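You operate a simulated robot arm through the tools that you are given. There is no shell and no other tool. Be economical: measure what you need, move in short steps, check, and stop when the job is done.

Carry out the task below with a simulated robot arm. There is one attempt and no reset: what you move stays moved.

Task
Shut the green pod in the pot and pump it to two bar.
Fine: lid on, latch locked, vent shut.
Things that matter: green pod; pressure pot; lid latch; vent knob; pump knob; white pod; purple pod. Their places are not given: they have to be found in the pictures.

It is judged by the outcome, as a careful person would: the job done as asked, and still so three seconds after it is handed in. It fails if anything else is knocked over, pushed out of place, dropped, spilled or broken. A push-on lid holds only when it is set on centred and level and pressed home; a screw cap is set on level and turned clockwise until tight.

Robot
A 7-joint arm with a two-finger parallel gripper, fixed in place. Base frame: the origin is at the foot of the arm, x ahead of it, y to its left, z up; the work surface is at about z = 0. Units: mm, degrees, N and s.
With the tool pointing down near the work surface it reaches from about 240 to 620 mm from the base axis. Its first joint turns from -66.0 to 66.0 degrees. Payload 2.6 kg.
The TCP is the grasp point between the finger pads, 30 mm short of the fingertips. In the tool frame z runs along the fingers and y along their closing line. Largest opening 94 mm; finger width 28, thickness 10; the body of the gripper, 50 by 96 mm, starts 55 mm behind the TCP.
Orientation is that of the tool frame in the base frame, as [roll, pitch, yaw] about the fixed x, y, z axes, in that order (R = Rz(yaw) Ry(pitch) Rx(roll)). With the fingers straight down and closing along the base's y, the tool's x points along the base's -x, its y along +y and its z along -z.

Tools
- The arm moves only by the tool arm_command. Its argument "rows" is a list of rows, each a list of 7 numbers: the shift along the base's x, y, z in mm, then the turn, a rotation vector about the base's x, y, z in rad, then the finger opening in mm, from 0 to 94. In form: [[x, y, z, ax, ay, az, claw], ...]. A call has 1 to 8 rows; each row shifts and turns the commanded pose from where the row before left it. Rows are played at 5 a second. More than 50 mm and 8.6 degrees between two rows, or a gripper value outside its range, and nothing of the call is played. A pose out of reach is approached as far as the arm can. The call stops where the force on the tool passes 40 N (or 10 N more than at its start, if that is more) or the arm is blocked; 0.2 s more then pass. Each finger travels about 72 mm/s and halts on what it meets, pressing with about 38 N; the grip force reading is that of the motor and also rises with nothing between the fingers. The clock runs only during rows and for 0.2 s after the last one: add rows that do not move to give the fingers time. The reply holds the time, the measured pose of the TCP, the force on the tool along the base axes, the opening and the grip force, in the units named above and with some noise.
- Cameras (640 x 400 px; columns grow to the right, rows downward): "scene" is fixed at [37.1, 432.6, 565.2]; the picture's right is [-0.76, -0.65, 0.00], its down [-0.36, 0.42, -0.83] and it looks along [0.54, -0.63, -0.55] (base axes); focal length 290 px, centre (320, 200). "wrist" rides on the gripper at [76, 14, -102] in the tool frame; the picture's right is [-0.18, 0.98, 0.00], its down [-0.75, -0.14, -0.64] and it looks along [-0.63, -0.12, 0.77] (tool axes); focal length 243 px, centre (320, 200).
- grab_frame(camera): a new picture of that camera. It takes no simulated time.
- measure_at(camera, pixels): for up to 12 pixels [column, row] of the newest picture of that camera ("zoom" is the newest enlarged one), the place [x, y, z] in the base frame of the surface seen there, good to about 2 mm. It takes no simulated time.
- enlarge(camera, box): a new picture of the part [left, top, right, bottom] of that camera's present view, enlarged. It takes no simulated time.
- hand_in(): hands the job in; it is judged then, once.

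Go step by step. Measure first, check grasps and placings, and put right what went wrong. The budget is 80 turns and 34 pictures, counting those below and the enlarged ones. Unless the task says otherwise, let go and move clear before handing in, and close with one line.

The tools are called after "Emit:" as name(argument=value, ...) on one line, values as JSON. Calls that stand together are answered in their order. arm_command: Moves the arm, as the interface text tells. Its arguments: {"type":"object","properties":{"rows":{"type":"array","items":{"type":"array","items":{"type":"number"}}}},"required":["rows"]} The other tools are called the same way: grab_frame (camera) takes a picture; measure_at (camera, pixels) gives the place of the surface under pixels of a picture; enlarge (camera, box) takes an enlarged picture of a part of a camera's view; hand_in () hands the job in.

At the start:

```text
time: 0.0
tool_pos: [371.3, -9.3, 391.9]
tool_rot: [180.0, 0.0, -180.0]
wrist_force: [0.0, 0.2, 0.4]
finger_gap: 94.2
grip_force: 0.1
```

scene: 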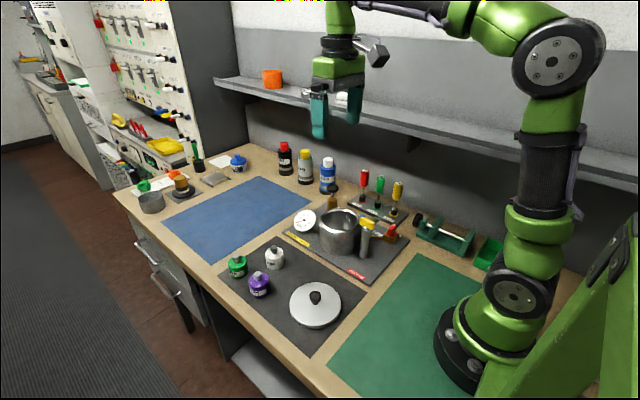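
wrist: 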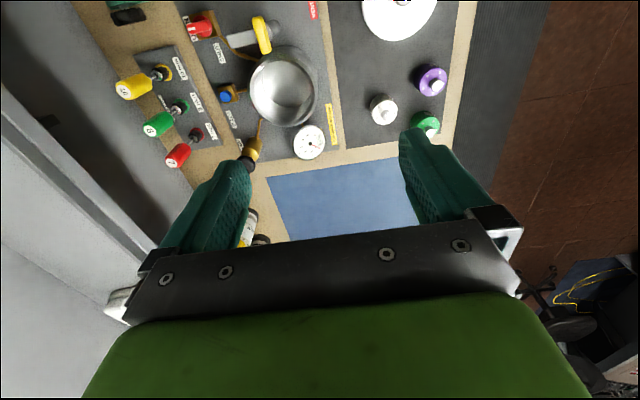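

The scene shows the green pod near (238,266), white (274,258), purple (258,284), the lid at (315,303), and the pot at (338,232) with its panel. I'll enlarge the pot area and the pods.

Emit:
enlarge(camera="scene", box=[270, 170, 430, 290])

Emit:
enlarge(camera="wrist", box=[100, 0, 480, 200])

Emit:
measure_at(camera="scene", pixels=[[238, 259], [238, 268], [274, 250], [258, 275], [315, 296], [315, 308], [292, 305], [340, 306], [338, 240], [321, 221], [357, 225], [340, 210]])

```text
3.33 times, centred on (350, 230) of scene
```

zoom: 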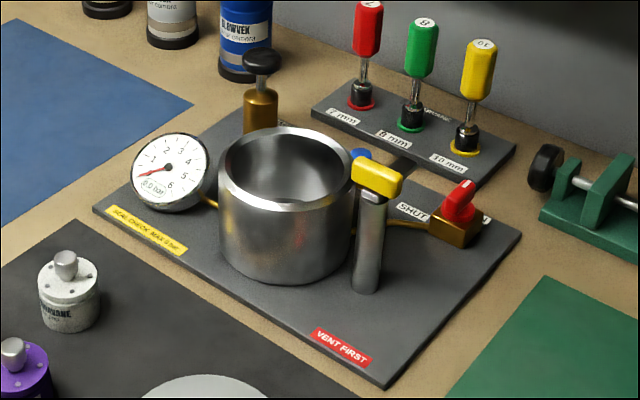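

```text
1.68 times, centred on (290, 100) of wrist
```

zoom: 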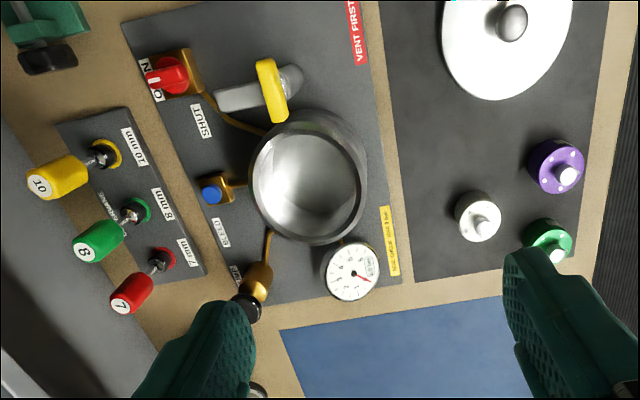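

```text
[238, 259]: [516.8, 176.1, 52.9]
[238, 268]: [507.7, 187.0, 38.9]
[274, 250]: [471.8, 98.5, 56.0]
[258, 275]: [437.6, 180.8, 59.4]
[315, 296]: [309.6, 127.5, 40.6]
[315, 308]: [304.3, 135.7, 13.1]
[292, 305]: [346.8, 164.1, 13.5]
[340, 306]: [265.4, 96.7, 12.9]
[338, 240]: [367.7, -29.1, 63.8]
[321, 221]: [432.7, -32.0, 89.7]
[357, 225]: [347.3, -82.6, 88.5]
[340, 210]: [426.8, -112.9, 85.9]
```

The vent (red lever on a brass block), the pump (black knob on a brass body), a blue button and the yellow latch sit around the pot. I'll enlarge the labels and measure the fittings.

Emit:
enlarge(camera="wrist", box=[170, 0, 330, 100])

Emit:
enlarge(camera="wrist", box=[200, 70, 360, 170])

Emit:
enlarge(camera="scene", box=[345, 200, 425, 250])

Emit:
measure_at(camera="scene", pixels=[[359, 221], [369, 225], [364, 220], [362, 235], [361, 252], [384, 230], [387, 238], [385, 226], [335, 185], [335, 198], [360, 209], [379, 239]])

```text
4.00 times, centred on (250, 50) of wrist
```

zoom: 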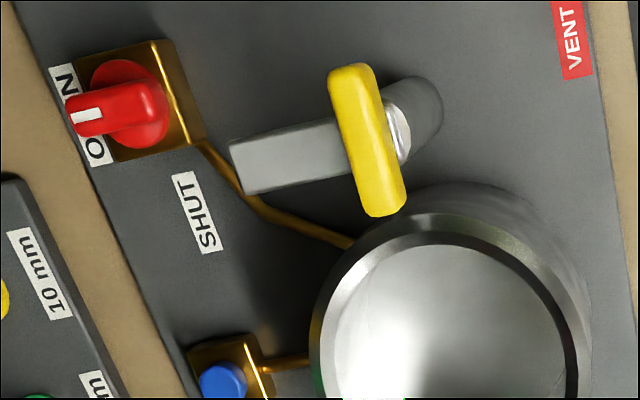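

```text
4.00 times, centred on (280, 120) of wrist
```

zoom: 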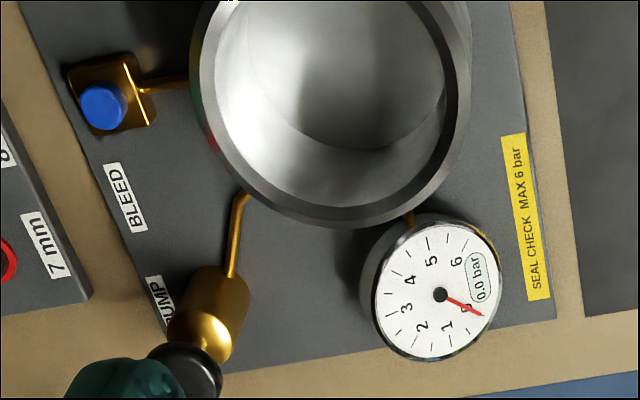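

```text
8.00 times, centred on (385, 225) of scene
```

zoom: 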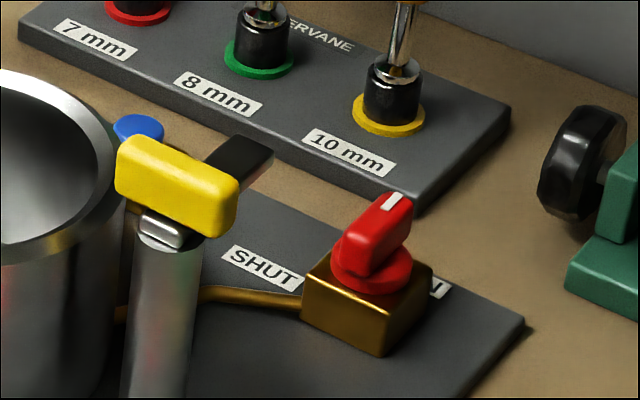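

```text
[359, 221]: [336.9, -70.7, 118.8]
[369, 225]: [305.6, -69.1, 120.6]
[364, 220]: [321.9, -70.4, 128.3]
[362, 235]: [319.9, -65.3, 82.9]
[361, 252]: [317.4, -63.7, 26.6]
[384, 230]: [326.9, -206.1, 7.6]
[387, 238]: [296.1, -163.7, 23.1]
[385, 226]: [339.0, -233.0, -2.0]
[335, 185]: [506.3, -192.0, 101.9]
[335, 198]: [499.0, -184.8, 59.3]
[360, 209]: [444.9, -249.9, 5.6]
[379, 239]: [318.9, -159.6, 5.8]
```

The vent points to OPEN (towards -y) and SHUT lies at +x, so it takes a +90° turn. The latch arm points to -y and must swing over the pot. Next I'll zoom in on the pods and fittings to get accurate positions.

Emit:
enlarge(camera="scene", box=[216, 240, 296, 300])

Emit:
measure_at(camera="wrist", pixels=[[256, 90], [308, 90], [285, 53], [283, 127], [247, 130], [425, 122], [437, 122], [256, 22], [262, 35], [266, 50], [205, 27], [192, 29]])

```text
6.67 times, centred on (256, 270) of scene
```

zoom: 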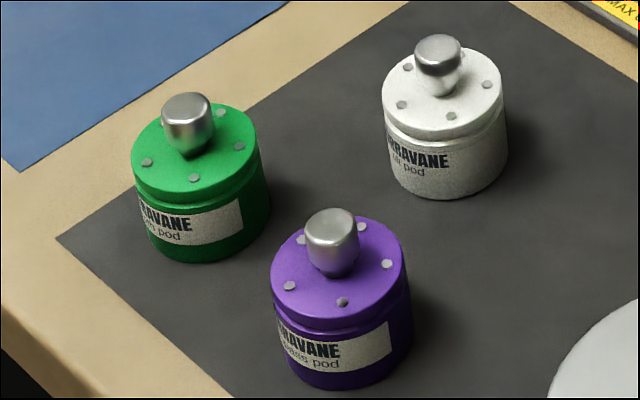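

```text
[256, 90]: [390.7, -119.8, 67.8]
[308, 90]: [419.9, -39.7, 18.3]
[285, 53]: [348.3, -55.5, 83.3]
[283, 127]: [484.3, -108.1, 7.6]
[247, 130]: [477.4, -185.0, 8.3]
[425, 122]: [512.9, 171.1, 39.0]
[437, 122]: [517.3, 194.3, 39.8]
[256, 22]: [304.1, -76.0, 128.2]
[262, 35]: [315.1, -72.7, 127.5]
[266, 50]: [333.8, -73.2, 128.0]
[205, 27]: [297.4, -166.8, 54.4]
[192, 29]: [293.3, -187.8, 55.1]
```

The zoom shows each pod with a grey knob on top. I'll measure the green pod's knob, top edges and neighbours there.

Emit:
measure_at(camera="zoom", pixels=[[186, 103], [188, 122], [168, 122], [210, 118], [146, 162], [239, 146], [193, 178], [220, 112], [342, 302], [302, 238], [437, 48], [330, 220]])

Emit:
enlarge(camera="scene", box=[290, 200, 380, 260])

```text
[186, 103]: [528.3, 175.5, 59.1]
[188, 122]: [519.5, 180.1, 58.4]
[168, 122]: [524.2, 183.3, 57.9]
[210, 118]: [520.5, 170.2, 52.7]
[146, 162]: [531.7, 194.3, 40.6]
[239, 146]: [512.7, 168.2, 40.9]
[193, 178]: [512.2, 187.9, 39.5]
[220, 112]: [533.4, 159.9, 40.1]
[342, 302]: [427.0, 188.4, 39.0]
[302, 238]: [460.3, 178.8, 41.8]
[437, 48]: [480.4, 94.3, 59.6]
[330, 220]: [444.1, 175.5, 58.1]
```

```text
6.67 times, centred on (335, 230) of scene
```

zoom: 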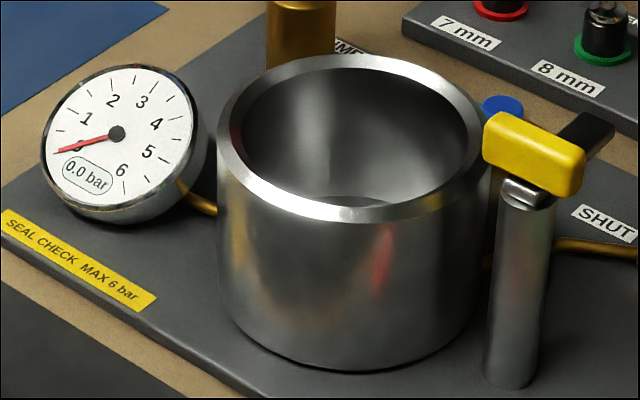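

Green pod's centre is near (525,177), with its top at z 40 and knob up to z 60. Next I'll measure the pot rim in the zoom.

Emit:
measure_at(camera="zoom", pixels=[[352, 61], [230, 128], [350, 214], [476, 150], [425, 75], [270, 80], [270, 185], [430, 197], [350, 203], [355, 202], [530, 135], [520, 190]])

Emit:
enlarge(camera="scene", box=[280, 270, 360, 330])

```text
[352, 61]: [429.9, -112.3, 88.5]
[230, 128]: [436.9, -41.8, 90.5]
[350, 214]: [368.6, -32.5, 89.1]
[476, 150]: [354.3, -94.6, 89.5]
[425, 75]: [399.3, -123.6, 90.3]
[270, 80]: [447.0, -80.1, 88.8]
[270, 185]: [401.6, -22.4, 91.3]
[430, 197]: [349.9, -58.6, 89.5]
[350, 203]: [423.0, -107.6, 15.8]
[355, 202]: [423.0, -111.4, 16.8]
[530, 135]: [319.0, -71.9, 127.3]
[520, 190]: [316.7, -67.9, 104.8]
```

```text
6.67 times, centred on (320, 300) of scene
```

zoom: 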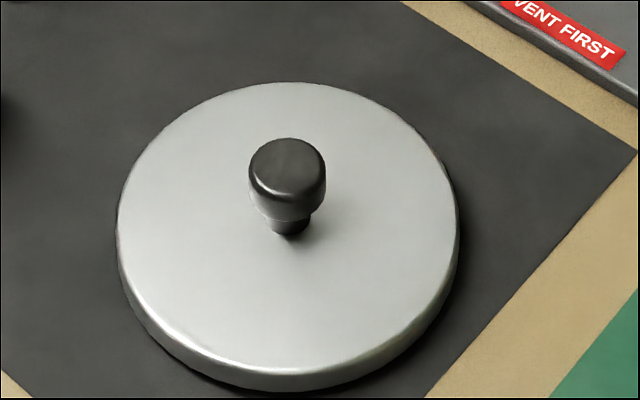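

Pot centre comes out at (398.5,-72.5), with rim radius about 50 at z 90. Next I'll measure the lid in the zoom.

Emit:
measure_at(camera="zoom", pixels=[[287, 150], [287, 172], [262, 165], [315, 168], [288, 88], [128, 225], [287, 368], [450, 225], [180, 130], [400, 125], [170, 325], [405, 325]])

Emit:
arm_command(rows=[[40, 45, -40, 0, 0, 0, 40], [40, 45, -40, 0, 0, 0, 40], [40, 45, -40, 0, 0, 0, 40], [34, 51, -40, 0, 0, 0, 40], [0, 0, -40, 0, 0, 0, 40], [0, 0, -40, 0, 0, 0, 40]])

```text
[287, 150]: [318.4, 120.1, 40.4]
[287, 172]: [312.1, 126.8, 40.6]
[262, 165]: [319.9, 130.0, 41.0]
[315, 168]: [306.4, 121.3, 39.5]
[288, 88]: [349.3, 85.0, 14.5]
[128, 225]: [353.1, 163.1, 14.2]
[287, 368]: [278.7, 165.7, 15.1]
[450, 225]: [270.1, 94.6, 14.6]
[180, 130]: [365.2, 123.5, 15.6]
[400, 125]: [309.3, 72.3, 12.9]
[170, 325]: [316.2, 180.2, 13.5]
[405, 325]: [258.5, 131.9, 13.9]
```

```text
refused: row 1 steps farther than a row can; nothing moved
```

Lid centre is (312.5,127), with its knob top at z 40.5. That move was refused for overlong steps, so I'll go above the green pod in smaller ones.

Emit:
arm_command(rows=[[19.2, 23.3, -30, 0, 0, 0, 40], [19.2, 23.3, -30, 0, 0, 0, 40], [19.2, 23.3, -30, 0, 0, 0, 40], [19.2, 23.3, -30, 0, 0, 0, 40], [19.2, 23.3, -30, 0, 0, 0, 40], [19.2, 23.3, -30, 0, 0, 0, 40], [19.2, 23.3, -30, 0, 0, 0, 40], [19.2, 23.3, -30, 0, 0, 0, 40]])

Emit:
grab_frame(camera="wrist")

```text
time: 1.8
tool_pos: [525.0, 177.9, 151.3]
tool_rot: [179.9, 0.0, 180.0]
wrist_force: [-0.1, 0.4, -0.4]
finger_gap: 39.8
grip_force: 0.1
```

```text
23 pictures are left
```

wrist: 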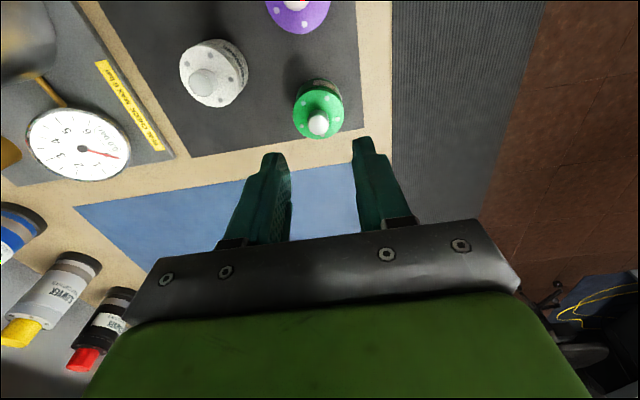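

The fingers straddle the green pod's line at (318,115). I'll check the pod's knob from this view.

Emit:
measure_at(camera="wrist", pixels=[[318, 125], [318, 120], [311, 124], [326, 124], [304, 104], [333, 104], [305, 128], [333, 128]])

```text
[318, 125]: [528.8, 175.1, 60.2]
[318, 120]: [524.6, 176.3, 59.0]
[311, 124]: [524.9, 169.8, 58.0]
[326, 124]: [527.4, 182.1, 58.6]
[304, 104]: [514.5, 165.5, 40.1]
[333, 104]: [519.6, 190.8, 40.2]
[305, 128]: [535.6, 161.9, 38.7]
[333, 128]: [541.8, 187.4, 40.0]
```

Knob centre is about (526.5,176), top z 60. I'll descend so the fingertips reach about z 43 (TCP 73) and close.

Emit:
arm_command(rows=[[1.5, -2, -35, 0, 0, 0, 40], [0, 0, -30, 0, 0, 0, 40], [0, 0, -13, 0, 0, 0, 40], [0, 0, 0, 0, 0, 0, 40], [0, 0, 0, 0, 0, 0, 8], [0, 0, 0, 0, 0, 0, 8], [0, 0, 0, 0, 0, 0, 8]])

```text
time: 3.4
tool_pos: [525.2, 174.8, 73.7]
tool_rot: [180.0, 0.0, 179.9]
wrist_force: [-1.0, 0.4, 0.4]
finger_gap: 16.6
grip_force: 37.9
```

The gap of 16.6 mm at 38 N shows the knob is held. I'll lift and check.

Emit:
arm_command(rows=[[0, 0, 30, 0, 0, 0, 8], [0, 0, 45, 0, 0, 0, 8], [0, 0, 45, 0, 0, 0, 8], [-10, -20, 20, 0, 0, 0, 8], [-19, -38, 0, 0, 0, 0, 8], [-19, -38, 0, 0, 0, 0, 8], [-19, -38, 0, 0, 0, 0, 8], [-19, -38, 0, 0, 0, 0, 8]])

Emit:
grab_frame(camera="wrist")

```text
time: 5.2
tool_pos: [438.5, 3.6, 213.3]
tool_rot: [-180.0, 0.0, 180.0]
wrist_force: [-0.7, -1.1, -1.6]
finger_gap: 16.5
grip_force: 38.0
```

```text
22 pictures are left
```

wrist: 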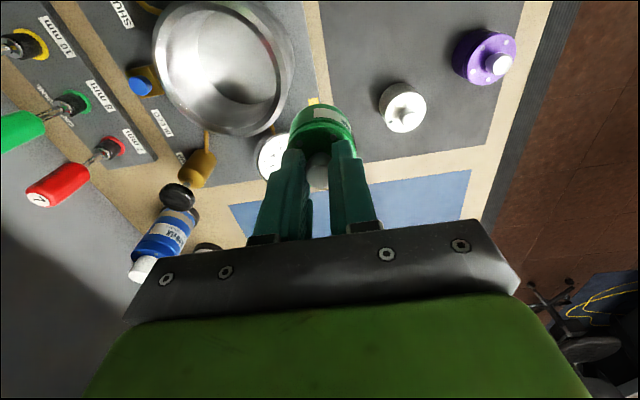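

The pod is held upright. I'll move over the pot's centre and start down.

Emit:
arm_command(rows=[[-20.5, -38, 0, 0, 0, 0, 8], [-20.5, -38, 0, 0, 0, 0, 8], [0, 0, -20, 0, 0, 0, 8], [0, 0, -30, 0, 0, 0, 8], [0, 0, -30, 0, 0, 0, 8], [0, 0, -30, 0, 0, 0, 8]])

Emit:
grab_frame(camera="wrist")

```text
time: 6.6
tool_pos: [397.6, -72.5, 103.5]
tool_rot: [-180.0, -0.1, -179.9]
wrist_force: [1.3, -0.4, -1.5]
finger_gap: 16.5
grip_force: 38.1
```

```text
21 pictures are left
```

wrist: 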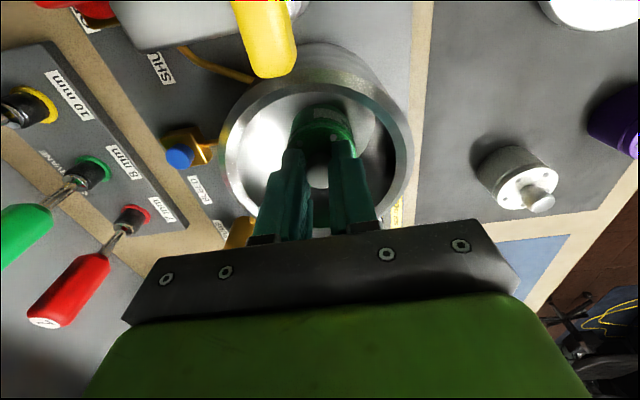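

The pod is inside the rim. I'll descend in small steps to the floor.

Emit:
arm_command(rows=[[0, 0, -6, 0, 0, 0, 8], [0, 0, -4, 0, 0, 0, 8], [0, 0, -2, 0, 0, 0, 8], [0, 0, -2, 0, 0, 0, 8]])

```text
time: 7.6
tool_pos: [398.3, -73.5, 91.8]
tool_rot: [-180.0, 0.1, 179.9]
wrist_force: [-8.2, -0.1, 19.1]
finger_gap: 16.5
grip_force: 37.9
```

The 19 N upward force shows the pod is on the pot floor. I'll open, rise clear and check.

Emit:
arm_command(rows=[[0, 0, 1.5, 0, 0, 0, 8], [0, 0, 0, 0, 0, 0, 34], [0, 0, 0, 0, 0, 0, 34], [0, 0, 30, 0, 0, 0, 34], [0, 0, 40, 0, 0, 0, 34], [0, 0, 40, 0, 0, 0, 34]])

Emit:
enlarge(camera="scene", box=[290, 200, 380, 260])

```text
time: 9.0
tool_pos: [398.9, -72.9, 201.5]
tool_rot: [179.9, 0.1, -180.0]
wrist_force: [-0.2, 0.5, 0.0]
finger_gap: 34.0
grip_force: 0.1
```

```text
6.67 times, centred on (335, 230) of scene
```

zoom: 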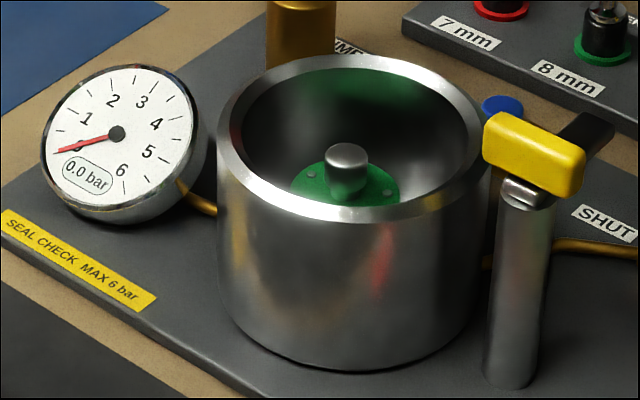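

The green pod sits in the pot with plenty of headroom. Next is the lid: I'll move above it.

Emit:
arm_command(rows=[[-14.4, 33.2, 0, 0, 0, 0, 40], [-14.4, 33.2, 0, 0, 0, 0, 40], [-14.4, 33.2, -10, 0, 0, 0, 40], [-14.4, 33.2, -25, 0, 0, 0, 40], [-14.4, 33.2, -25, 0, 0, 0, 40], [-14.4, 33.2, -25, 0, 0, 0, 40]])

Emit:
grab_frame(camera="wrist")

```text
time: 10.4
tool_pos: [313.8, 124.7, 117.2]
tool_rot: [-180.0, 0.0, 179.9]
wrist_force: [0.3, 0.3, 0.5]
finger_gap: 39.9
grip_force: 0.2
```

```text
19 pictures are left
```

wrist: 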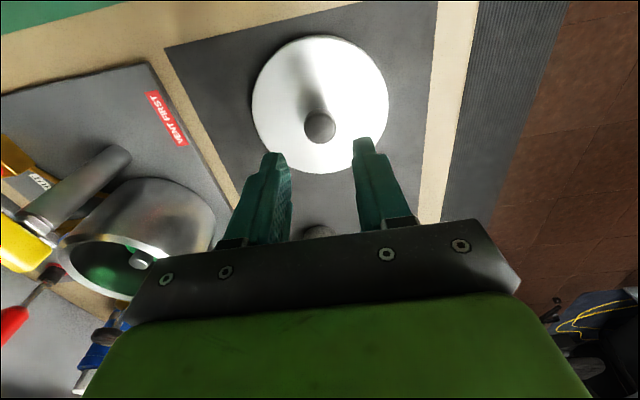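

Emit:
measure_at(camera="wrist", pixels=[[320, 126], [320, 134], [306, 127], [334, 127], [320, 116], [254, 105], [387, 105], [320, 40], [323, 172], [275, 60], [372, 60]])

```text
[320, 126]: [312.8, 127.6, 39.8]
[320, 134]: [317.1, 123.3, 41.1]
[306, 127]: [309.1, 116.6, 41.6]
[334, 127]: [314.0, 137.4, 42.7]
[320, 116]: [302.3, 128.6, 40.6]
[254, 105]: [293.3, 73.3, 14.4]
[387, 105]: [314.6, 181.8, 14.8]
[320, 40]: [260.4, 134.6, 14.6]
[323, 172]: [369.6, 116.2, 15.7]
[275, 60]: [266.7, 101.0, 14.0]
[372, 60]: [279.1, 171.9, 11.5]
```

The wrist view agrees on the lid knob at (312,127) and its top at z 41. I'll descend to TCP z 49 and close.

Emit:
arm_command(rows=[[-1.3, 2, -30, 0, 0, 0, 40], [0, 0, -26, 0, 0, 0, 40], [0, 0, -12, 0, 0, 0, 40], [0, 0, 0, 0, 0, 0, 40], [0, 0, 0, 0, 0, 0, 14], [0, 0, 0, 0, 0, 0, 14], [0, 0, 0, 0, 0, 0, 14]])

```text
time: 12.0
tool_pos: [311.4, 129.2, 48.8]
tool_rot: [179.9, 0.1, 180.0]
wrist_force: [0.2, -0.1, 0.6]
finger_gap: 25.0
grip_force: 38.1
```

The lid knob is gripped at 25 mm. I'll lift and check the lid is level.

Emit:
arm_command(rows=[[0, 0, 15, 0, 0, 0, 14], [0, 0, 35, 0, 0, 0, 14], [0, 0, 45, 0, 0, 0, 14], [0, 0, 45, 0, 0, 0, 14], [0, 0, 30, 0, 0, 0, 14], [0, 0, 0, 0, 0, 0, 14]])

Emit:
grab_frame(camera="wrist")

Emit:
grab_frame(camera="scene")

```text
time: 13.4
tool_pos: [310.5, 128.6, 218.2]
tool_rot: [-180.0, -0.1, 179.9]
wrist_force: [0.2, -0.3, -1.6]
finger_gap: 25.2
grip_force: 38.2
```

```text
18 pictures are left
```

wrist: 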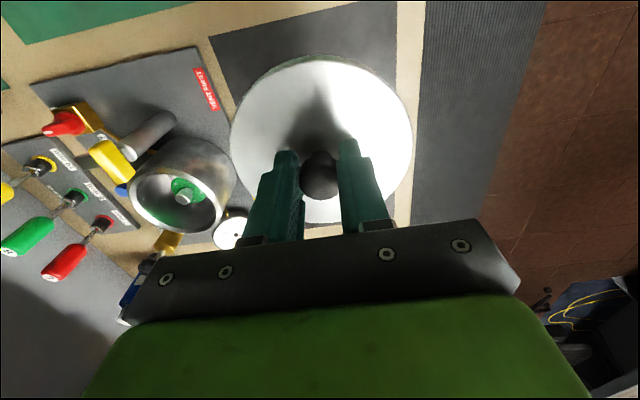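

```text
17 pictures are left
```

scene: 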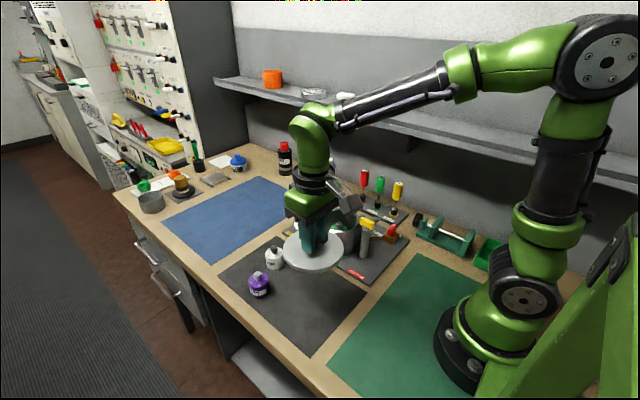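

Emit:
measure_at(camera="wrist", pixels=[[232, 135], [411, 130], [320, 64], [240, 110], [400, 105], [265, 85], [378, 85], [237, 160], [408, 160], [322, 218]])

Emit:
measure_at(camera="scene", pixels=[[287, 250], [341, 250], [300, 266], [328, 267], [313, 269], [290, 240]])

```text
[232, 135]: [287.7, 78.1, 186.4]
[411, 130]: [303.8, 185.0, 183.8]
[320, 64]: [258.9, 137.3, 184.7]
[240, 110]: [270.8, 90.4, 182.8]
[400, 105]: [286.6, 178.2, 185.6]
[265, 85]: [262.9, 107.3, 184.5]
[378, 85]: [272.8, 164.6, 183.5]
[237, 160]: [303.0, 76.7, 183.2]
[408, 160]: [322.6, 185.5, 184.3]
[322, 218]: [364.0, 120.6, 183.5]
```

```text
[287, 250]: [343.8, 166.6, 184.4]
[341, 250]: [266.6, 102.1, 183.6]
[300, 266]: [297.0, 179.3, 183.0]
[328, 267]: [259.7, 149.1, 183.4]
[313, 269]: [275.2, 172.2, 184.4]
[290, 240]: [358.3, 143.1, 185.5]
```

The lid is level at z 184 and centred on the TCP. I'll carry it over the pot at this height.

Emit:
arm_command(rows=[[17.6, -40.2, 0, 0, 0, 0, 14], [17.6, -40.2, 0, 0, 0, 0, 14], [17.6, -40.2, 0, 0, 0, 0, 14], [17.6, -40.2, 0, 0, 0, 0, 14], [17.4, -40.2, 0, 0, 0, 0, 14], [0, 0, -30, 0, 0, 0, 14], [0, 0, 0, 0, 0, 0, 14]])

Emit:
grab_frame(camera="wrist")

Emit:
enlarge(camera="scene", box=[290, 180, 380, 260])

```text
time: 15.0
tool_pos: [397.9, -71.5, 189.1]
tool_rot: [180.0, 0.0, -180.0]
wrist_force: [-0.1, -0.9, -1.8]
finger_gap: 25.1
grip_force: 37.9
```

```text
16 pictures are left
```

wrist: 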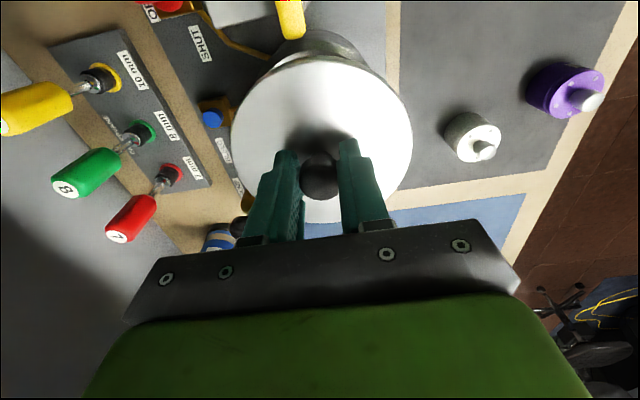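

```text
5.00 times, centred on (335, 220) of scene
```

zoom: 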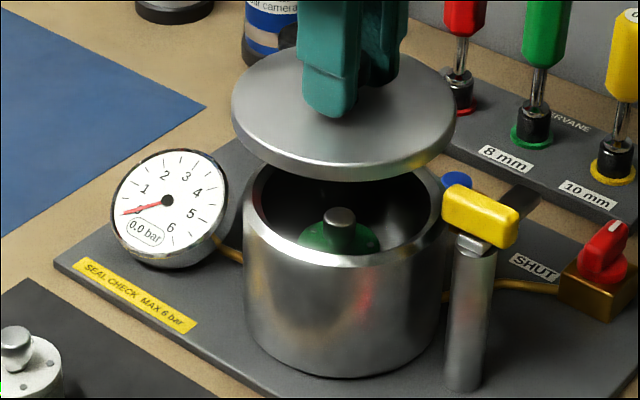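

The lid looks level and centred over the pot. I'll lower it to about z 142, then in small steps to contact.

Emit:
arm_command(rows=[[0.5, -0.8, -25, 0, 0, 0, 14], [0, 0, -18, 0, 0, 0, 14], [0, 0, -4, 0, 0, 0, 14], [0, 0, -3, 0, 0, 0, 14], [0, 0, -3, 0, 0, 0, 14], [0, 0, -2, 0, 0, 0, 14]])

```text
time: 16.4
tool_pos: [399.2, -72.8, 134.5]
tool_rot: [179.9, 0.3, 179.8]
wrist_force: [-16.1, 0.6, 32.1]
finger_gap: 25.3
grip_force: 38.0
```

There is contact at TCP z 134.5 with 32 N. I'll check whether the lid is seated level.

Emit:
enlarge(camera="scene", box=[290, 180, 380, 260])

Emit:
measure_at(camera="zoom", pixels=[[255, 150], [260, 180], [340, 200], [420, 185], [442, 150], [265, 130], [340, 190]])

```text
5.00 times, centred on (335, 220) of scene
```

zoom: 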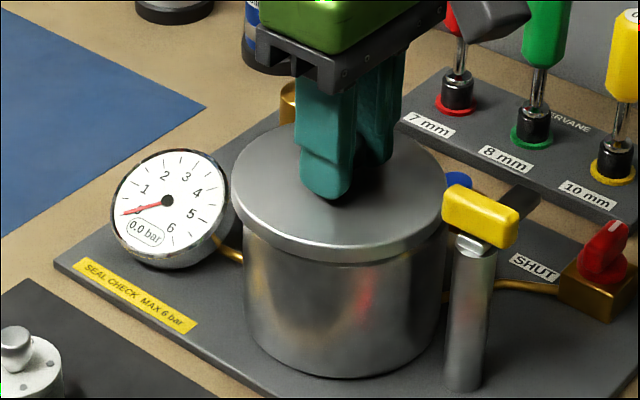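

```text
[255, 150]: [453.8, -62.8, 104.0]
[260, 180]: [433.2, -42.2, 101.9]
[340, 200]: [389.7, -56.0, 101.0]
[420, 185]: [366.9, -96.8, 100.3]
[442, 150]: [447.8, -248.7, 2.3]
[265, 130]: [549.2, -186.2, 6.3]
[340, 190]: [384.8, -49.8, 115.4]
```

The lid's top is at about z 101, near flush on the rim. I'll press straight down a little more to set it home.

Emit:
arm_command(rows=[[0, 0, -1, 0, 0, 0, 14], [0, 0, -1, 0, 0, 0, 14], [0, 0, -1, 0, 0, 0, 14]])

```text
time: 17.2
tool_pos: [397.9, -73.8, 133.5]
tool_rot: [179.9, 0.2, 179.9]
wrist_force: [-3.8, 0.1, 5.8]
finger_gap: 24.9
grip_force: 37.7
stopped in row 3: the force on the tool passed its limit (the readings are from after the stop); the commanded pose is now the measured one
```

The force passed the limit and then relaxed, and the tool sits 1 mm lower. I'll press once more to see whether it is solid.

Emit:
arm_command(rows=[[0, 0, -1, 0, 0, 0, 14], [0, 0, -1, 0, 0, 0, 14], [0, 0, -1, 0, 0, 0, 14], [0, 0, -1, 0, 0, 0, 14], [0, 0, -1, 0, 0, 0, 14]])

Emit:
enlarge(camera="scene", box=[290, 180, 380, 260])

Emit:
measure_at(camera="zoom", pixels=[[250, 185], [260, 190], [340, 225], [340, 235], [415, 210], [430, 180], [395, 150], [275, 150], [300, 225], [385, 225]])

```text
time: 17.9
tool_pos: [399.2, -73.5, 131.8]
tool_rot: [-180.0, 0.3, 179.8]
wrist_force: [-2.6, 0.0, 5.3]
finger_gap: 25.3
grip_force: 38.6
stopped in row 3: the force on the tool passed its limit (the readings are from after the stop); the commanded pose is now the measured one
```

```text
5.00 times, centred on (335, 220) of scene
```

zoom: 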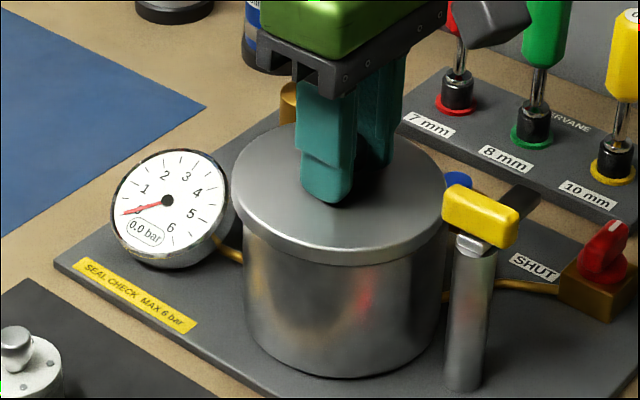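

```text
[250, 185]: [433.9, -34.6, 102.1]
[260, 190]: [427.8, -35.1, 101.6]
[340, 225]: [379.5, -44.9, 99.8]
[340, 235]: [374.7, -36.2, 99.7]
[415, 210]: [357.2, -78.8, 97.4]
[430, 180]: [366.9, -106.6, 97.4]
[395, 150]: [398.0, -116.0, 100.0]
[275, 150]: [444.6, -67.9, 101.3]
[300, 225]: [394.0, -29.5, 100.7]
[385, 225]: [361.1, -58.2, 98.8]
```

The lid is tilted about 3° (left/far side z 102, near side z 97.4). I'll let go, rise, and press on the knob top with closed fingers, slightly to the +x side.

Emit:
arm_command(rows=[[0, 0, 0, 0, 0, 0, 40], [0, 0, 0, 0, 0, 0, 40], [0, 0, 30, 0, 0, 0, 40], [0, 0, 20, 0, 0, 0, 40], [0, 0, 0, 0, 0, 0, 0], [0, 0, 0, 0, 0, 0, 0], [0, 0, 0, 0, 0, 0, 0]])

Emit:
enlarge(camera="scene", box=[290, 180, 380, 260])

Emit:
measure_at(camera="zoom", pixels=[[250, 185], [260, 160], [285, 140], [300, 225], [340, 235], [385, 225], [415, 210], [430, 180], [395, 145], [335, 160], [340, 175]])

```text
time: 19.5
tool_pos: [399.5, -75.1, 180.6]
tool_rot: [-180.0, 0.3, 179.7]
wrist_force: [-0.1, 0.7, -0.3]
finger_gap: 0.0
grip_force: 33.2
```

```text
5.00 times, centred on (335, 220) of scene
```

zoom: 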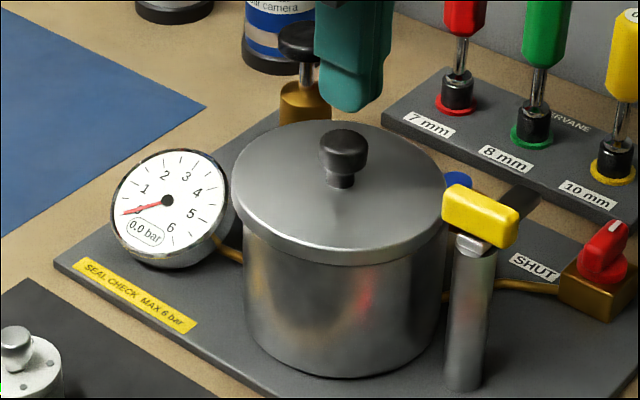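

```text
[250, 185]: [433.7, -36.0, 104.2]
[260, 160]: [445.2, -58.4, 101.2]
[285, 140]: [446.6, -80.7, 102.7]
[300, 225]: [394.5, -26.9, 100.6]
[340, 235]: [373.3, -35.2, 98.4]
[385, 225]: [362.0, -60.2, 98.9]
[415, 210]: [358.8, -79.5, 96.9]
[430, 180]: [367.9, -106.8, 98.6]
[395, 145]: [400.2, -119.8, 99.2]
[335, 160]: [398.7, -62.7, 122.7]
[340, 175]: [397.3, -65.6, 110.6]
```

The tilt remains (+x side about 102.5, -x side about 98). I'll press with closed fingertips on the lid's +x side at x≈430, clear of the knob.

Emit:
arm_command(rows=[[31, 2, 0, 0, 0, 0, 0], [0, 0, -25, 0, 0, 0, 0], [0, 0, -18, 0, 0, 0, 0], [0, 0, -3, 0, 0, 0, 0], [0, 0, -2, 0, 0, 0, 0], [0, 0, -1.5, 0, 0, 0, 0], [0, 0, -1.5, 0, 0, 0, 0], [0, 0, -1.5, 0, 0, 0, 0]])

```text
time: 21.4
tool_pos: [430.1, -71.8, 132.9]
tool_rot: [179.9, 0.5, 179.6]
wrist_force: [-3.3, 0.7, 5.6]
finger_gap: 0.0
grip_force: 32.9
stopped in row 8: the force on the tool passed its limit (the readings are from after the stop); the commanded pose is now the measured one
```

The press reached the limit at tip z≈102.9. I'll press again and see whether the surface gives.

Emit:
arm_command(rows=[[0, 0, -1, 0, 0, 0, 0], [0, 0, -1, 0, 0, 0, 0], [0, 0, -1, 0, 0, 0, 0], [0, 0, -1, 0, 0, 0, 0], [0, 0, -1, 0, 0, 0, 0], [0, 0, -1, 0, 0, 0, 0]])

Emit:
measure_at(camera="scene", pixels=[[321, 217], [323, 212], [331, 225], [339, 227], [348, 225], [354, 222], [357, 216], [350, 209]])

```text
time: 22.1
tool_pos: [432.1, -71.1, 133.3]
tool_rot: [179.9, 0.5, 179.5]
wrist_force: [-2.4, 1.0, 3.0]
finger_gap: 0.0
grip_force: 32.7
stopped in row 3: the force on the tool passed its limit (the readings are from after the stop); the commanded pose is now the measured one
```

```text
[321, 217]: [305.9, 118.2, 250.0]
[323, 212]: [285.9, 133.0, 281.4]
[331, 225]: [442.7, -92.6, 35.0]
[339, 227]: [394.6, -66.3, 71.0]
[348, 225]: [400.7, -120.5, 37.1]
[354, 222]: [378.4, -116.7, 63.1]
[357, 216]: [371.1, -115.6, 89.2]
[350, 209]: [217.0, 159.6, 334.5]
```

That stop was solid, but the measurement used an old frame. I'll rise and look again.

Emit:
arm_command(rows=[[0, 0, 15, 0, 0, 0, 0], [0, 0, 35, 0, 0, 0, 0]])

Emit:
enlarge(camera="scene", box=[300, 190, 370, 245])

Emit:
measure_at(camera="zoom", pixels=[[225, 185], [250, 140], [270, 230], [320, 245], [380, 240], [430, 210], [450, 170], [410, 120], [300, 160], [400, 190], [335, 210], [250, 170]])

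```text
time: 22.7
tool_pos: [431.7, -71.4, 181.8]
tool_rot: [179.8, 0.7, 179.6]
wrist_force: [0.7, -0.4, -0.5]
finger_gap: 0.0
grip_force: 32.4
```

```text
7.27 times, centred on (335, 218) of scene
```

zoom: 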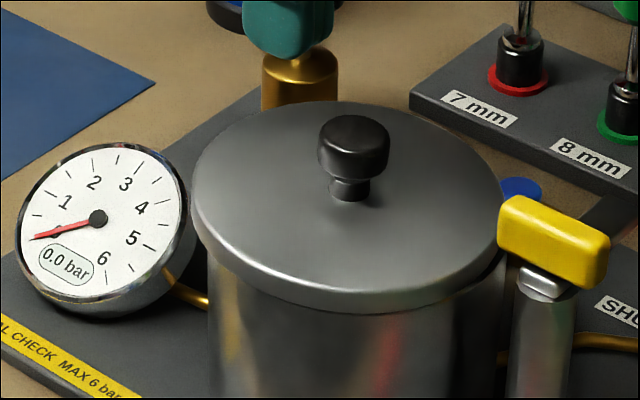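

```text
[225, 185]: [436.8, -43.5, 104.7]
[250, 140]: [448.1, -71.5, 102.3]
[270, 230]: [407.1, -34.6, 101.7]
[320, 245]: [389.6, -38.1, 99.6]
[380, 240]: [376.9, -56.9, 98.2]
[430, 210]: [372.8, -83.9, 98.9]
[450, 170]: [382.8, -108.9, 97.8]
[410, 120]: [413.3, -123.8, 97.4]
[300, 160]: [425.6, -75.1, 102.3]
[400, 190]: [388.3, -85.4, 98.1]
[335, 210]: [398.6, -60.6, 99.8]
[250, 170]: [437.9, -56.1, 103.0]
```

The lid still reads high on the (+x,+y) side (104.7 versus 97.5). I'll cross-check tilt and centring with the wrist camera.

Emit:
grab_frame(camera="wrist")

```text
10 pictures are left
```

wrist: 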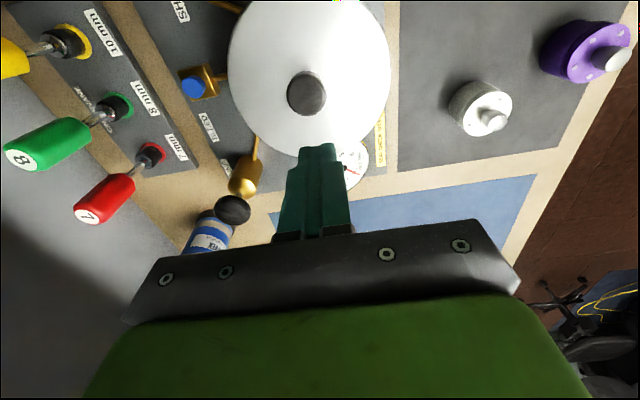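

Emit:
measure_at(camera="wrist", pixels=[[232, 70], [387, 70], [242, 105], [378, 105], [245, 25], [372, 25], [265, 135], [345, 140], [306, 10], [299, 150], [306, 93], [345, 90]])

Emit:
measure_at(camera="zoom", pixels=[[353, 125], [330, 130], [380, 130], [353, 145], [200, 215], [230, 262], [320, 298], [420, 285], [490, 235], [197, 200], [340, 305], [340, 290]])

```text
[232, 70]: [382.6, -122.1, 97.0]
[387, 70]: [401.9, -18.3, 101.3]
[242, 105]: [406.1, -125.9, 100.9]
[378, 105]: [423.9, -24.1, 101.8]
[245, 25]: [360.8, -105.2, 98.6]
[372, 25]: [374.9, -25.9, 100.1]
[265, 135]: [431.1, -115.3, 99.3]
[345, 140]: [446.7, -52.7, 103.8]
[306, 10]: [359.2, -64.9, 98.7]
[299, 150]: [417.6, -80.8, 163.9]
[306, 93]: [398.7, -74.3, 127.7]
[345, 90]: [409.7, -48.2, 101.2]
```

```text
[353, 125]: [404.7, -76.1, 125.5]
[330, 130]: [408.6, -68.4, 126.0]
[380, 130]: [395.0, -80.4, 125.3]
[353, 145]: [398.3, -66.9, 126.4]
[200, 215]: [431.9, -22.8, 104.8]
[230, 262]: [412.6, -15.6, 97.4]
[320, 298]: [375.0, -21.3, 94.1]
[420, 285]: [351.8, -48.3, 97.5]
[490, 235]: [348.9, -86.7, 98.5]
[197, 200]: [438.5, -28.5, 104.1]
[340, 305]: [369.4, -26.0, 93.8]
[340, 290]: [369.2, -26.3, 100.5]
```

Both cameras agree: the lid is centred at about (400,-72) but about 3° high toward (+x,+y). I'll press that high spot at (433,-52).

Emit:
arm_command(rows=[[1.5, 19.5, -10, 0, 0, 0, 0], [0, 0, -34, 0, 0, 0, 0], [0, 0, -2, 0, 0, 0, 0], [0, 0, -1, 0, 0, 0, 0], [0, 0, -0.7, 0, 0, 0, 0], [0, 0, -0.7, 0, 0, 0, 0], [0, 0, -0.7, 0, 0, 0, 0]])

```text
time: 24.3
tool_pos: [433.9, -50.8, 134.7]
tool_rot: [179.9, 0.7, 179.4]
wrist_force: [0.3, 0.4, 0.6]
finger_gap: 0.1
grip_force: 33.1
```

Emit:
arm_command(rows=[[0, 0, -0.7, 0, 0, 0, 0], [0, 0, -0.7, 0, 0, 0, 0], [0, 0, -0.7, 0, 0, 0, 0], [0, 0, -0.7, 0, 0, 0, 0]])

```text
time: 25.3
tool_pos: [433.1, -51.4, 132.8]
tool_rot: [179.9, 0.9, 179.5]
wrist_force: [-9.0, 1.5, 31.6]
finger_gap: 0.0
grip_force: 32.8
```

There is 31.6 N at tip z≈103. I'll keep pressing gently.

Emit:
arm_command(rows=[[0, 0, -0.4, 0, 0, 0, 0], [0, 0, -0.3, 0, 0, 0, 0]])

```text
time: 25.8
tool_pos: [434.6, -51.4, 132.8]
tool_rot: [-180.0, 0.9, 179.4]
wrist_force: [-2.9, -0.4, 4.2]
finger_gap: 0.0
grip_force: 33.0
stopped in row 2: the force on the tool passed its limit (the readings are from after the stop); the commanded pose is now the measured one
```

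A 40 N press on the high side does not move it. The lid's edge points fit a centre near (402.5,-72), about 4 mm too far in +x, so it is catching the rim there. I'll regrip the knob, tilting the tool slightly to match the lid.

Emit:
arm_command(rows=[[0, 0, 25, 0, 0, 0, 0], [0, 0, 25, 0, 0, 0, 42], [-33, -21.8, 0, 0, -0.03, 0, 42], [0, 0, -20, 0, 0, 0, 42], [0, 0, -18, 0, 0, 0, 42], [0, 0, -10, 0, 0, 0, 42], [0, 0, 0, 0, 0, 0, 42]])

Emit:
grab_frame(camera="wrist")

```text
time: 27.4
tool_pos: [400.2, -73.0, 133.5]
tool_rot: [179.9, 2.6, 179.5]
wrist_force: [0.1, -0.3, 1.0]
finger_gap: 42.2
grip_force: 0.0
```

```text
9 pictures are left
```

wrist: 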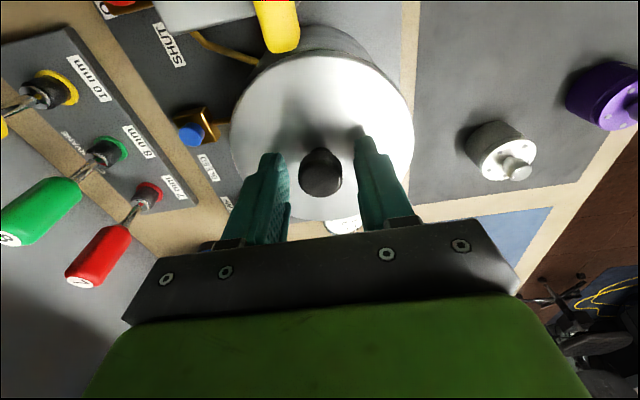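

Emit:
measure_at(camera="wrist", pixels=[[321, 163], [321, 152], [303, 172], [340, 172], [321, 180], [233, 145], [412, 135], [315, 54], [270, 75], [380, 80], [240, 110], [405, 110]])

```text
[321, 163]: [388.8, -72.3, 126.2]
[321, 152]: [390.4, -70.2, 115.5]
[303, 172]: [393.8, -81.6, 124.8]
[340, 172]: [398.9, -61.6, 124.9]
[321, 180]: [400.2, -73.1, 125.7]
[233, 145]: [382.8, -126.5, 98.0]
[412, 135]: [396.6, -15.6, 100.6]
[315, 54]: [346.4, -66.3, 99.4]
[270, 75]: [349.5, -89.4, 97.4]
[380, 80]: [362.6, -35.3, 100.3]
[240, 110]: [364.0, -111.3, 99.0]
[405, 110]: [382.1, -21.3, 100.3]
```

The knob sits between the fingers and the lid centre is about (401.2,-72.5). I'll grip, lift 25 mm, and level the tool.

Emit:
arm_command(rows=[[0, 0, 0, 0, 0, 0, 14], [0, 0, 0, 0, 0, 0, 14], [0, 0, 0, 0, 0, 0, 14], [0, 0, 10, 0, 0, 0, 14], [0, 0, 20, 0, 0, 0, 14], [0, 0, 0, 0, 0.045, 0, 14], [0, 0, 0, 0, 0, 0, 14]])

Emit:
enlarge(camera="scene", box=[290, 185, 380, 241])

Emit:
measure_at(camera="zoom", pixels=[[240, 110], [260, 80], [270, 160], [320, 185], [380, 180], [430, 150], [455, 110], [225, 120], [250, 280], [340, 330], [400, 330], [470, 270]])

```text
time: 29.0
tool_pos: [399.9, -74.5, 165.1]
tool_rot: [179.9, 0.0, 179.4]
wrist_force: [0.0, 0.5, -1.4]
finger_gap: 25.2
grip_force: 38.0
```

```text
7.11 times, centred on (335, 213) of scene
```

zoom: 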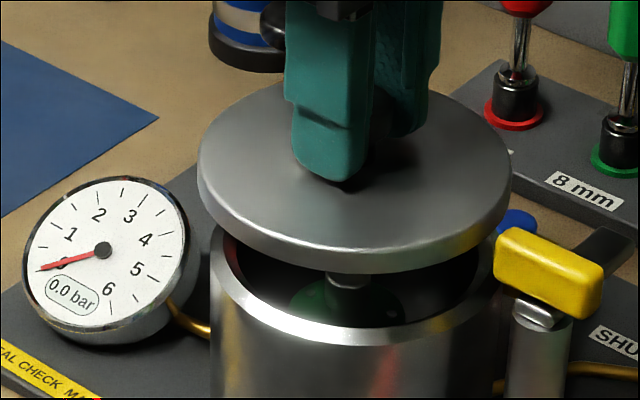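

```text
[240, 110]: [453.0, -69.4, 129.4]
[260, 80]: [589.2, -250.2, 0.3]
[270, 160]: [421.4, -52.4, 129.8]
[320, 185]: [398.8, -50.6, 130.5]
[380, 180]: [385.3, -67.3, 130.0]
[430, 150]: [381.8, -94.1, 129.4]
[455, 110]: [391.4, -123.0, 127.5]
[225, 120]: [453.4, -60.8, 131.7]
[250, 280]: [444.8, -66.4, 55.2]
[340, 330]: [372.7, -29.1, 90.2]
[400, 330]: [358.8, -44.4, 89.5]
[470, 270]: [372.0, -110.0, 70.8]
```

The lid is level again at z 130. I'll measure its edge and the visible rim to set the correction.

Emit:
measure_at(camera="zoom", pixels=[[202, 160], [218, 195], [250, 222], [300, 243], [350, 248], [400, 243], [450, 228], [490, 195], [508, 165], [232, 100], [255, 240], [340, 345]])

Emit:
measure_at(camera="zoom", pixels=[[215, 255], [235, 285], [270, 315], [310, 332], [360, 338], [410, 332], [455, 312], [485, 285], [222, 235], [490, 270]])

```text
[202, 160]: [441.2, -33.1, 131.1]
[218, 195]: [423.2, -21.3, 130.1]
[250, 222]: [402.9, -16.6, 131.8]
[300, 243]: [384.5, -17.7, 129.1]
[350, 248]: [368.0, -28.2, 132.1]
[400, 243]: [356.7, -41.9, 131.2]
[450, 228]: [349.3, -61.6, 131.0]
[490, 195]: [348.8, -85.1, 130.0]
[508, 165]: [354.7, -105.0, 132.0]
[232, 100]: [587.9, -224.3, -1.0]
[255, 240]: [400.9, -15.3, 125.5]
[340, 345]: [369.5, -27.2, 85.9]
```

```text
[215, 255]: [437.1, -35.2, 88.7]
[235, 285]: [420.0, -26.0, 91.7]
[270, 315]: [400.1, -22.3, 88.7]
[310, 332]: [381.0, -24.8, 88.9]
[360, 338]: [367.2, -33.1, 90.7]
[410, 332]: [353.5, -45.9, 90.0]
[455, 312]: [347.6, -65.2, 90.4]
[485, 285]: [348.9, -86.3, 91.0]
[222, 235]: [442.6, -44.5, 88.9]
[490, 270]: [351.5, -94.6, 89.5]
```

Comparing arcs from the same camera, the lid centre is about 2.5 mm too far in +x relative to the pot rim. I'll shift by -2.4 and lower gently.

Emit:
arm_command(rows=[[-2.4, -0.3, 0, 0, 0, 0, 14], [0, 0, -15, 0, 0, 0, 14], [0, 0, -10, 0, 0, 0, 14], [0, 0, -2, 0, 0, 0, 14], [0, 0, -1, 0, 0, 0, 14], [0, 0, -1, 0, 0, 0, 14], [0, 0, -1, 0, 0, 0, 14]])

```text
time: 30.6
tool_pos: [398.7, -73.1, 135.5]
tool_rot: [180.0, 0.0, 179.4]
wrist_force: [-0.2, -1.3, -1.4]
finger_gap: 24.8
grip_force: 37.7
```

Emit:
arm_command(rows=[[0, 0, -1, 0, 0, 0, 14], [0, 0, -1, 0, 0, 0, 14], [0, 0, -0.8, 0, 0, 0, 14], [0, 0, -0.8, 0, 0, 0, 14], [0, 0, -0.8, 0, 0, 0, 14]])

```text
time: 31.8
tool_pos: [397.6, -75.6, 131.5]
tool_rot: [-180.0, 0.2, 179.3]
wrist_force: [-11.8, -6.3, 24.3]
finger_gap: 24.8
grip_force: 38.2
```

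The lid is lower now (TCP 131.5, 24 N). I'll press more in fine steps.

Emit:
arm_command(rows=[[0, 0, -0.5, 0, 0, 0, 14], [0, 0, -0.5, 0, 0, 0, 14], [0, 0, -0.5, 0, 0, 0, 14], [0, 0, -0.5, 0, 0, 0, 14], [0, 0, -0.5, 0, 0, 0, 14]])

Emit:
enlarge(camera="scene", box=[290, 185, 380, 241])

Emit:
measure_at(camera="zoom", pixels=[[230, 200], [230, 240], [260, 170], [270, 270], [320, 275], [380, 270], [430, 240], [455, 200], [425, 160], [480, 230]])

```text
time: 32.3
tool_pos: [398.6, -75.1, 131.6]
tool_rot: [180.0, 0.2, 179.2]
wrist_force: [-1.8, -0.3, 2.9]
finger_gap: 25.1
grip_force: 38.3
stopped in row 2: the force on the tool passed its limit (the readings are from after the stop); the commanded pose is now the measured one
```

```text
7.11 times, centred on (335, 213) of scene
```

zoom: 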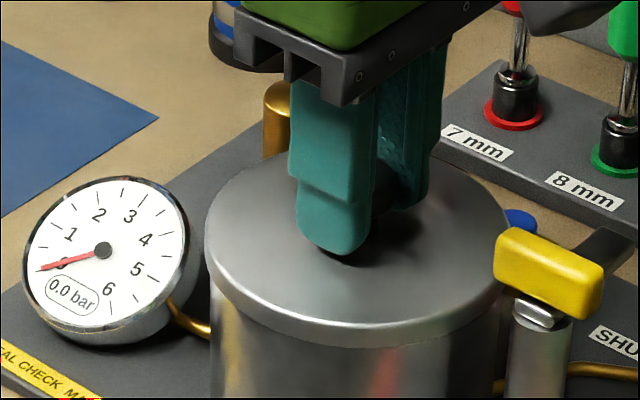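

```text
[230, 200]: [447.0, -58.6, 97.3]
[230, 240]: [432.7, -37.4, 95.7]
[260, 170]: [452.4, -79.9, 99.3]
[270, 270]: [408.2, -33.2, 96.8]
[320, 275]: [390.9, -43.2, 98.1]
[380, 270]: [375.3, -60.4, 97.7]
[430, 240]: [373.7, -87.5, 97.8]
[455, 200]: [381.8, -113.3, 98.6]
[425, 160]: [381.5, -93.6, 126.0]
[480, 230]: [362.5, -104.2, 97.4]
```

The lid is now level at z≈97.5 all round and pressed to 40 N. I'll let go, rise, and move above the yellow latch handle.

Emit:
arm_command(rows=[[0, 0, 0, 0, 0, 0, 40], [0, 0, 0, 0, 0, 0, 40], [0, 0, 30, 0, 0, 0, 40], [0, 0, 35, 0, 0, 0, 40], [-40, 1, 0, 0, 0, 0, 40], [-39.5, 1, 0, 0, 0, 0.012, 40], [0, 0, 0, 0, 0, 0, 40]])

Emit:
grab_frame(camera="wrist")

```text
time: 33.9
tool_pos: [318.1, -73.1, 195.4]
tool_rot: [180.0, 0.2, 179.9]
wrist_force: [-0.1, -0.6, 1.4]
finger_gap: 39.9
grip_force: 0.0
```

```text
6 pictures are left
```

wrist: 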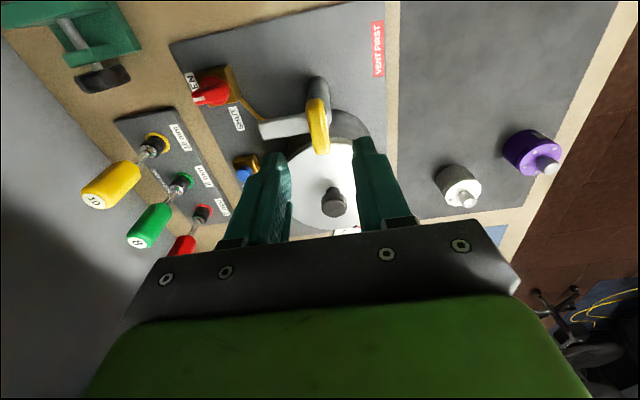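

The latch handle is at (318,125), its arm at (285,128) and the vent at (212,90). I'll measure them all from this frame.

Emit:
measure_at(camera="wrist", pixels=[[315, 103], [318, 125], [321, 150], [310, 125], [326, 125], [285, 128], [265, 130], [300, 125], [295, 118], [318, 85], [332, 120], [303, 133]])

Emit:
measure_at(camera="wrist", pixels=[[197, 97], [205, 95], [215, 88], [222, 86], [205, 78], [212, 101], [228, 92], [240, 95], [237, 115], [192, 82], [210, 90], [333, 195]])

```text
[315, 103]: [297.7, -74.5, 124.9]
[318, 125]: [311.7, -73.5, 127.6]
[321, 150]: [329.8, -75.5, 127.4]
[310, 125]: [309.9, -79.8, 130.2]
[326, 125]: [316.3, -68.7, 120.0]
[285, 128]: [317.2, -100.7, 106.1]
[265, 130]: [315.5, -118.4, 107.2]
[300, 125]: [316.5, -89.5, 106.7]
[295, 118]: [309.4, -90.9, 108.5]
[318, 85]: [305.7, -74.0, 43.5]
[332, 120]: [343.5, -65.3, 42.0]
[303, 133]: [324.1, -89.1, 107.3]
```

```text
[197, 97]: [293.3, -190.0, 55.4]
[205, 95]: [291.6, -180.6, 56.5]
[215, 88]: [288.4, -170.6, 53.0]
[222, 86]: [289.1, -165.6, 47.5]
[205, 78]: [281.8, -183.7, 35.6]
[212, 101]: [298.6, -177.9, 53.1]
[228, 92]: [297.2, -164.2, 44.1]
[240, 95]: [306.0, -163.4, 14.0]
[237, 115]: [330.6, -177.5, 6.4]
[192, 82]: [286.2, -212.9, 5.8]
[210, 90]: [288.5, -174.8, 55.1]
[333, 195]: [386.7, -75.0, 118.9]
```

The handle is centred at about (316.5,-74), top z 128, and the arm's top is at z 107, so the axis is vertical there. I'll descend to TCP 141 and grip.

Emit:
arm_command(rows=[[-1.6, -0.9, -25, 0, 0, 0, 40], [0, 0, -20, 0, 0, 0, 40], [0, 0, -9, 0, 0, 0, 40], [0, 0, 0, 0, 0, 0, 40], [0, 0, 0, 0, 0, 0, 4], [0, 0, 0, 0, 0, 0, 4], [0, 0, 0, 0, 0, 0, 4]])

```text
time: 35.5
tool_pos: [316.6, -74.3, 141.9]
tool_rot: [180.0, 0.3, 179.9]
wrist_force: [0.0, -8.2, -6.5]
finger_gap: 12.8
grip_force: 45.2
```

The handle is gripped (12.8 mm). I'll turn it +z toward the pot, watching the force.

Emit:
arm_command(rows=[[0, 0.5, 0, 0, 0, 0.14, 4], [0, 0, 0, 0, 0, 0.14, 4], [0, 0, 0, 0, 0, 0.14, 4], [0, 0, 0, 0, 0, 0.14, 4]])

```text
time: 36.5
tool_pos: [316.2, -74.7, 143.1]
tool_rot: [-179.9, 0.1, -148.0]
wrist_force: [0.5, -27.4, -15.9]
finger_gap: 13.0
grip_force: 45.0
```

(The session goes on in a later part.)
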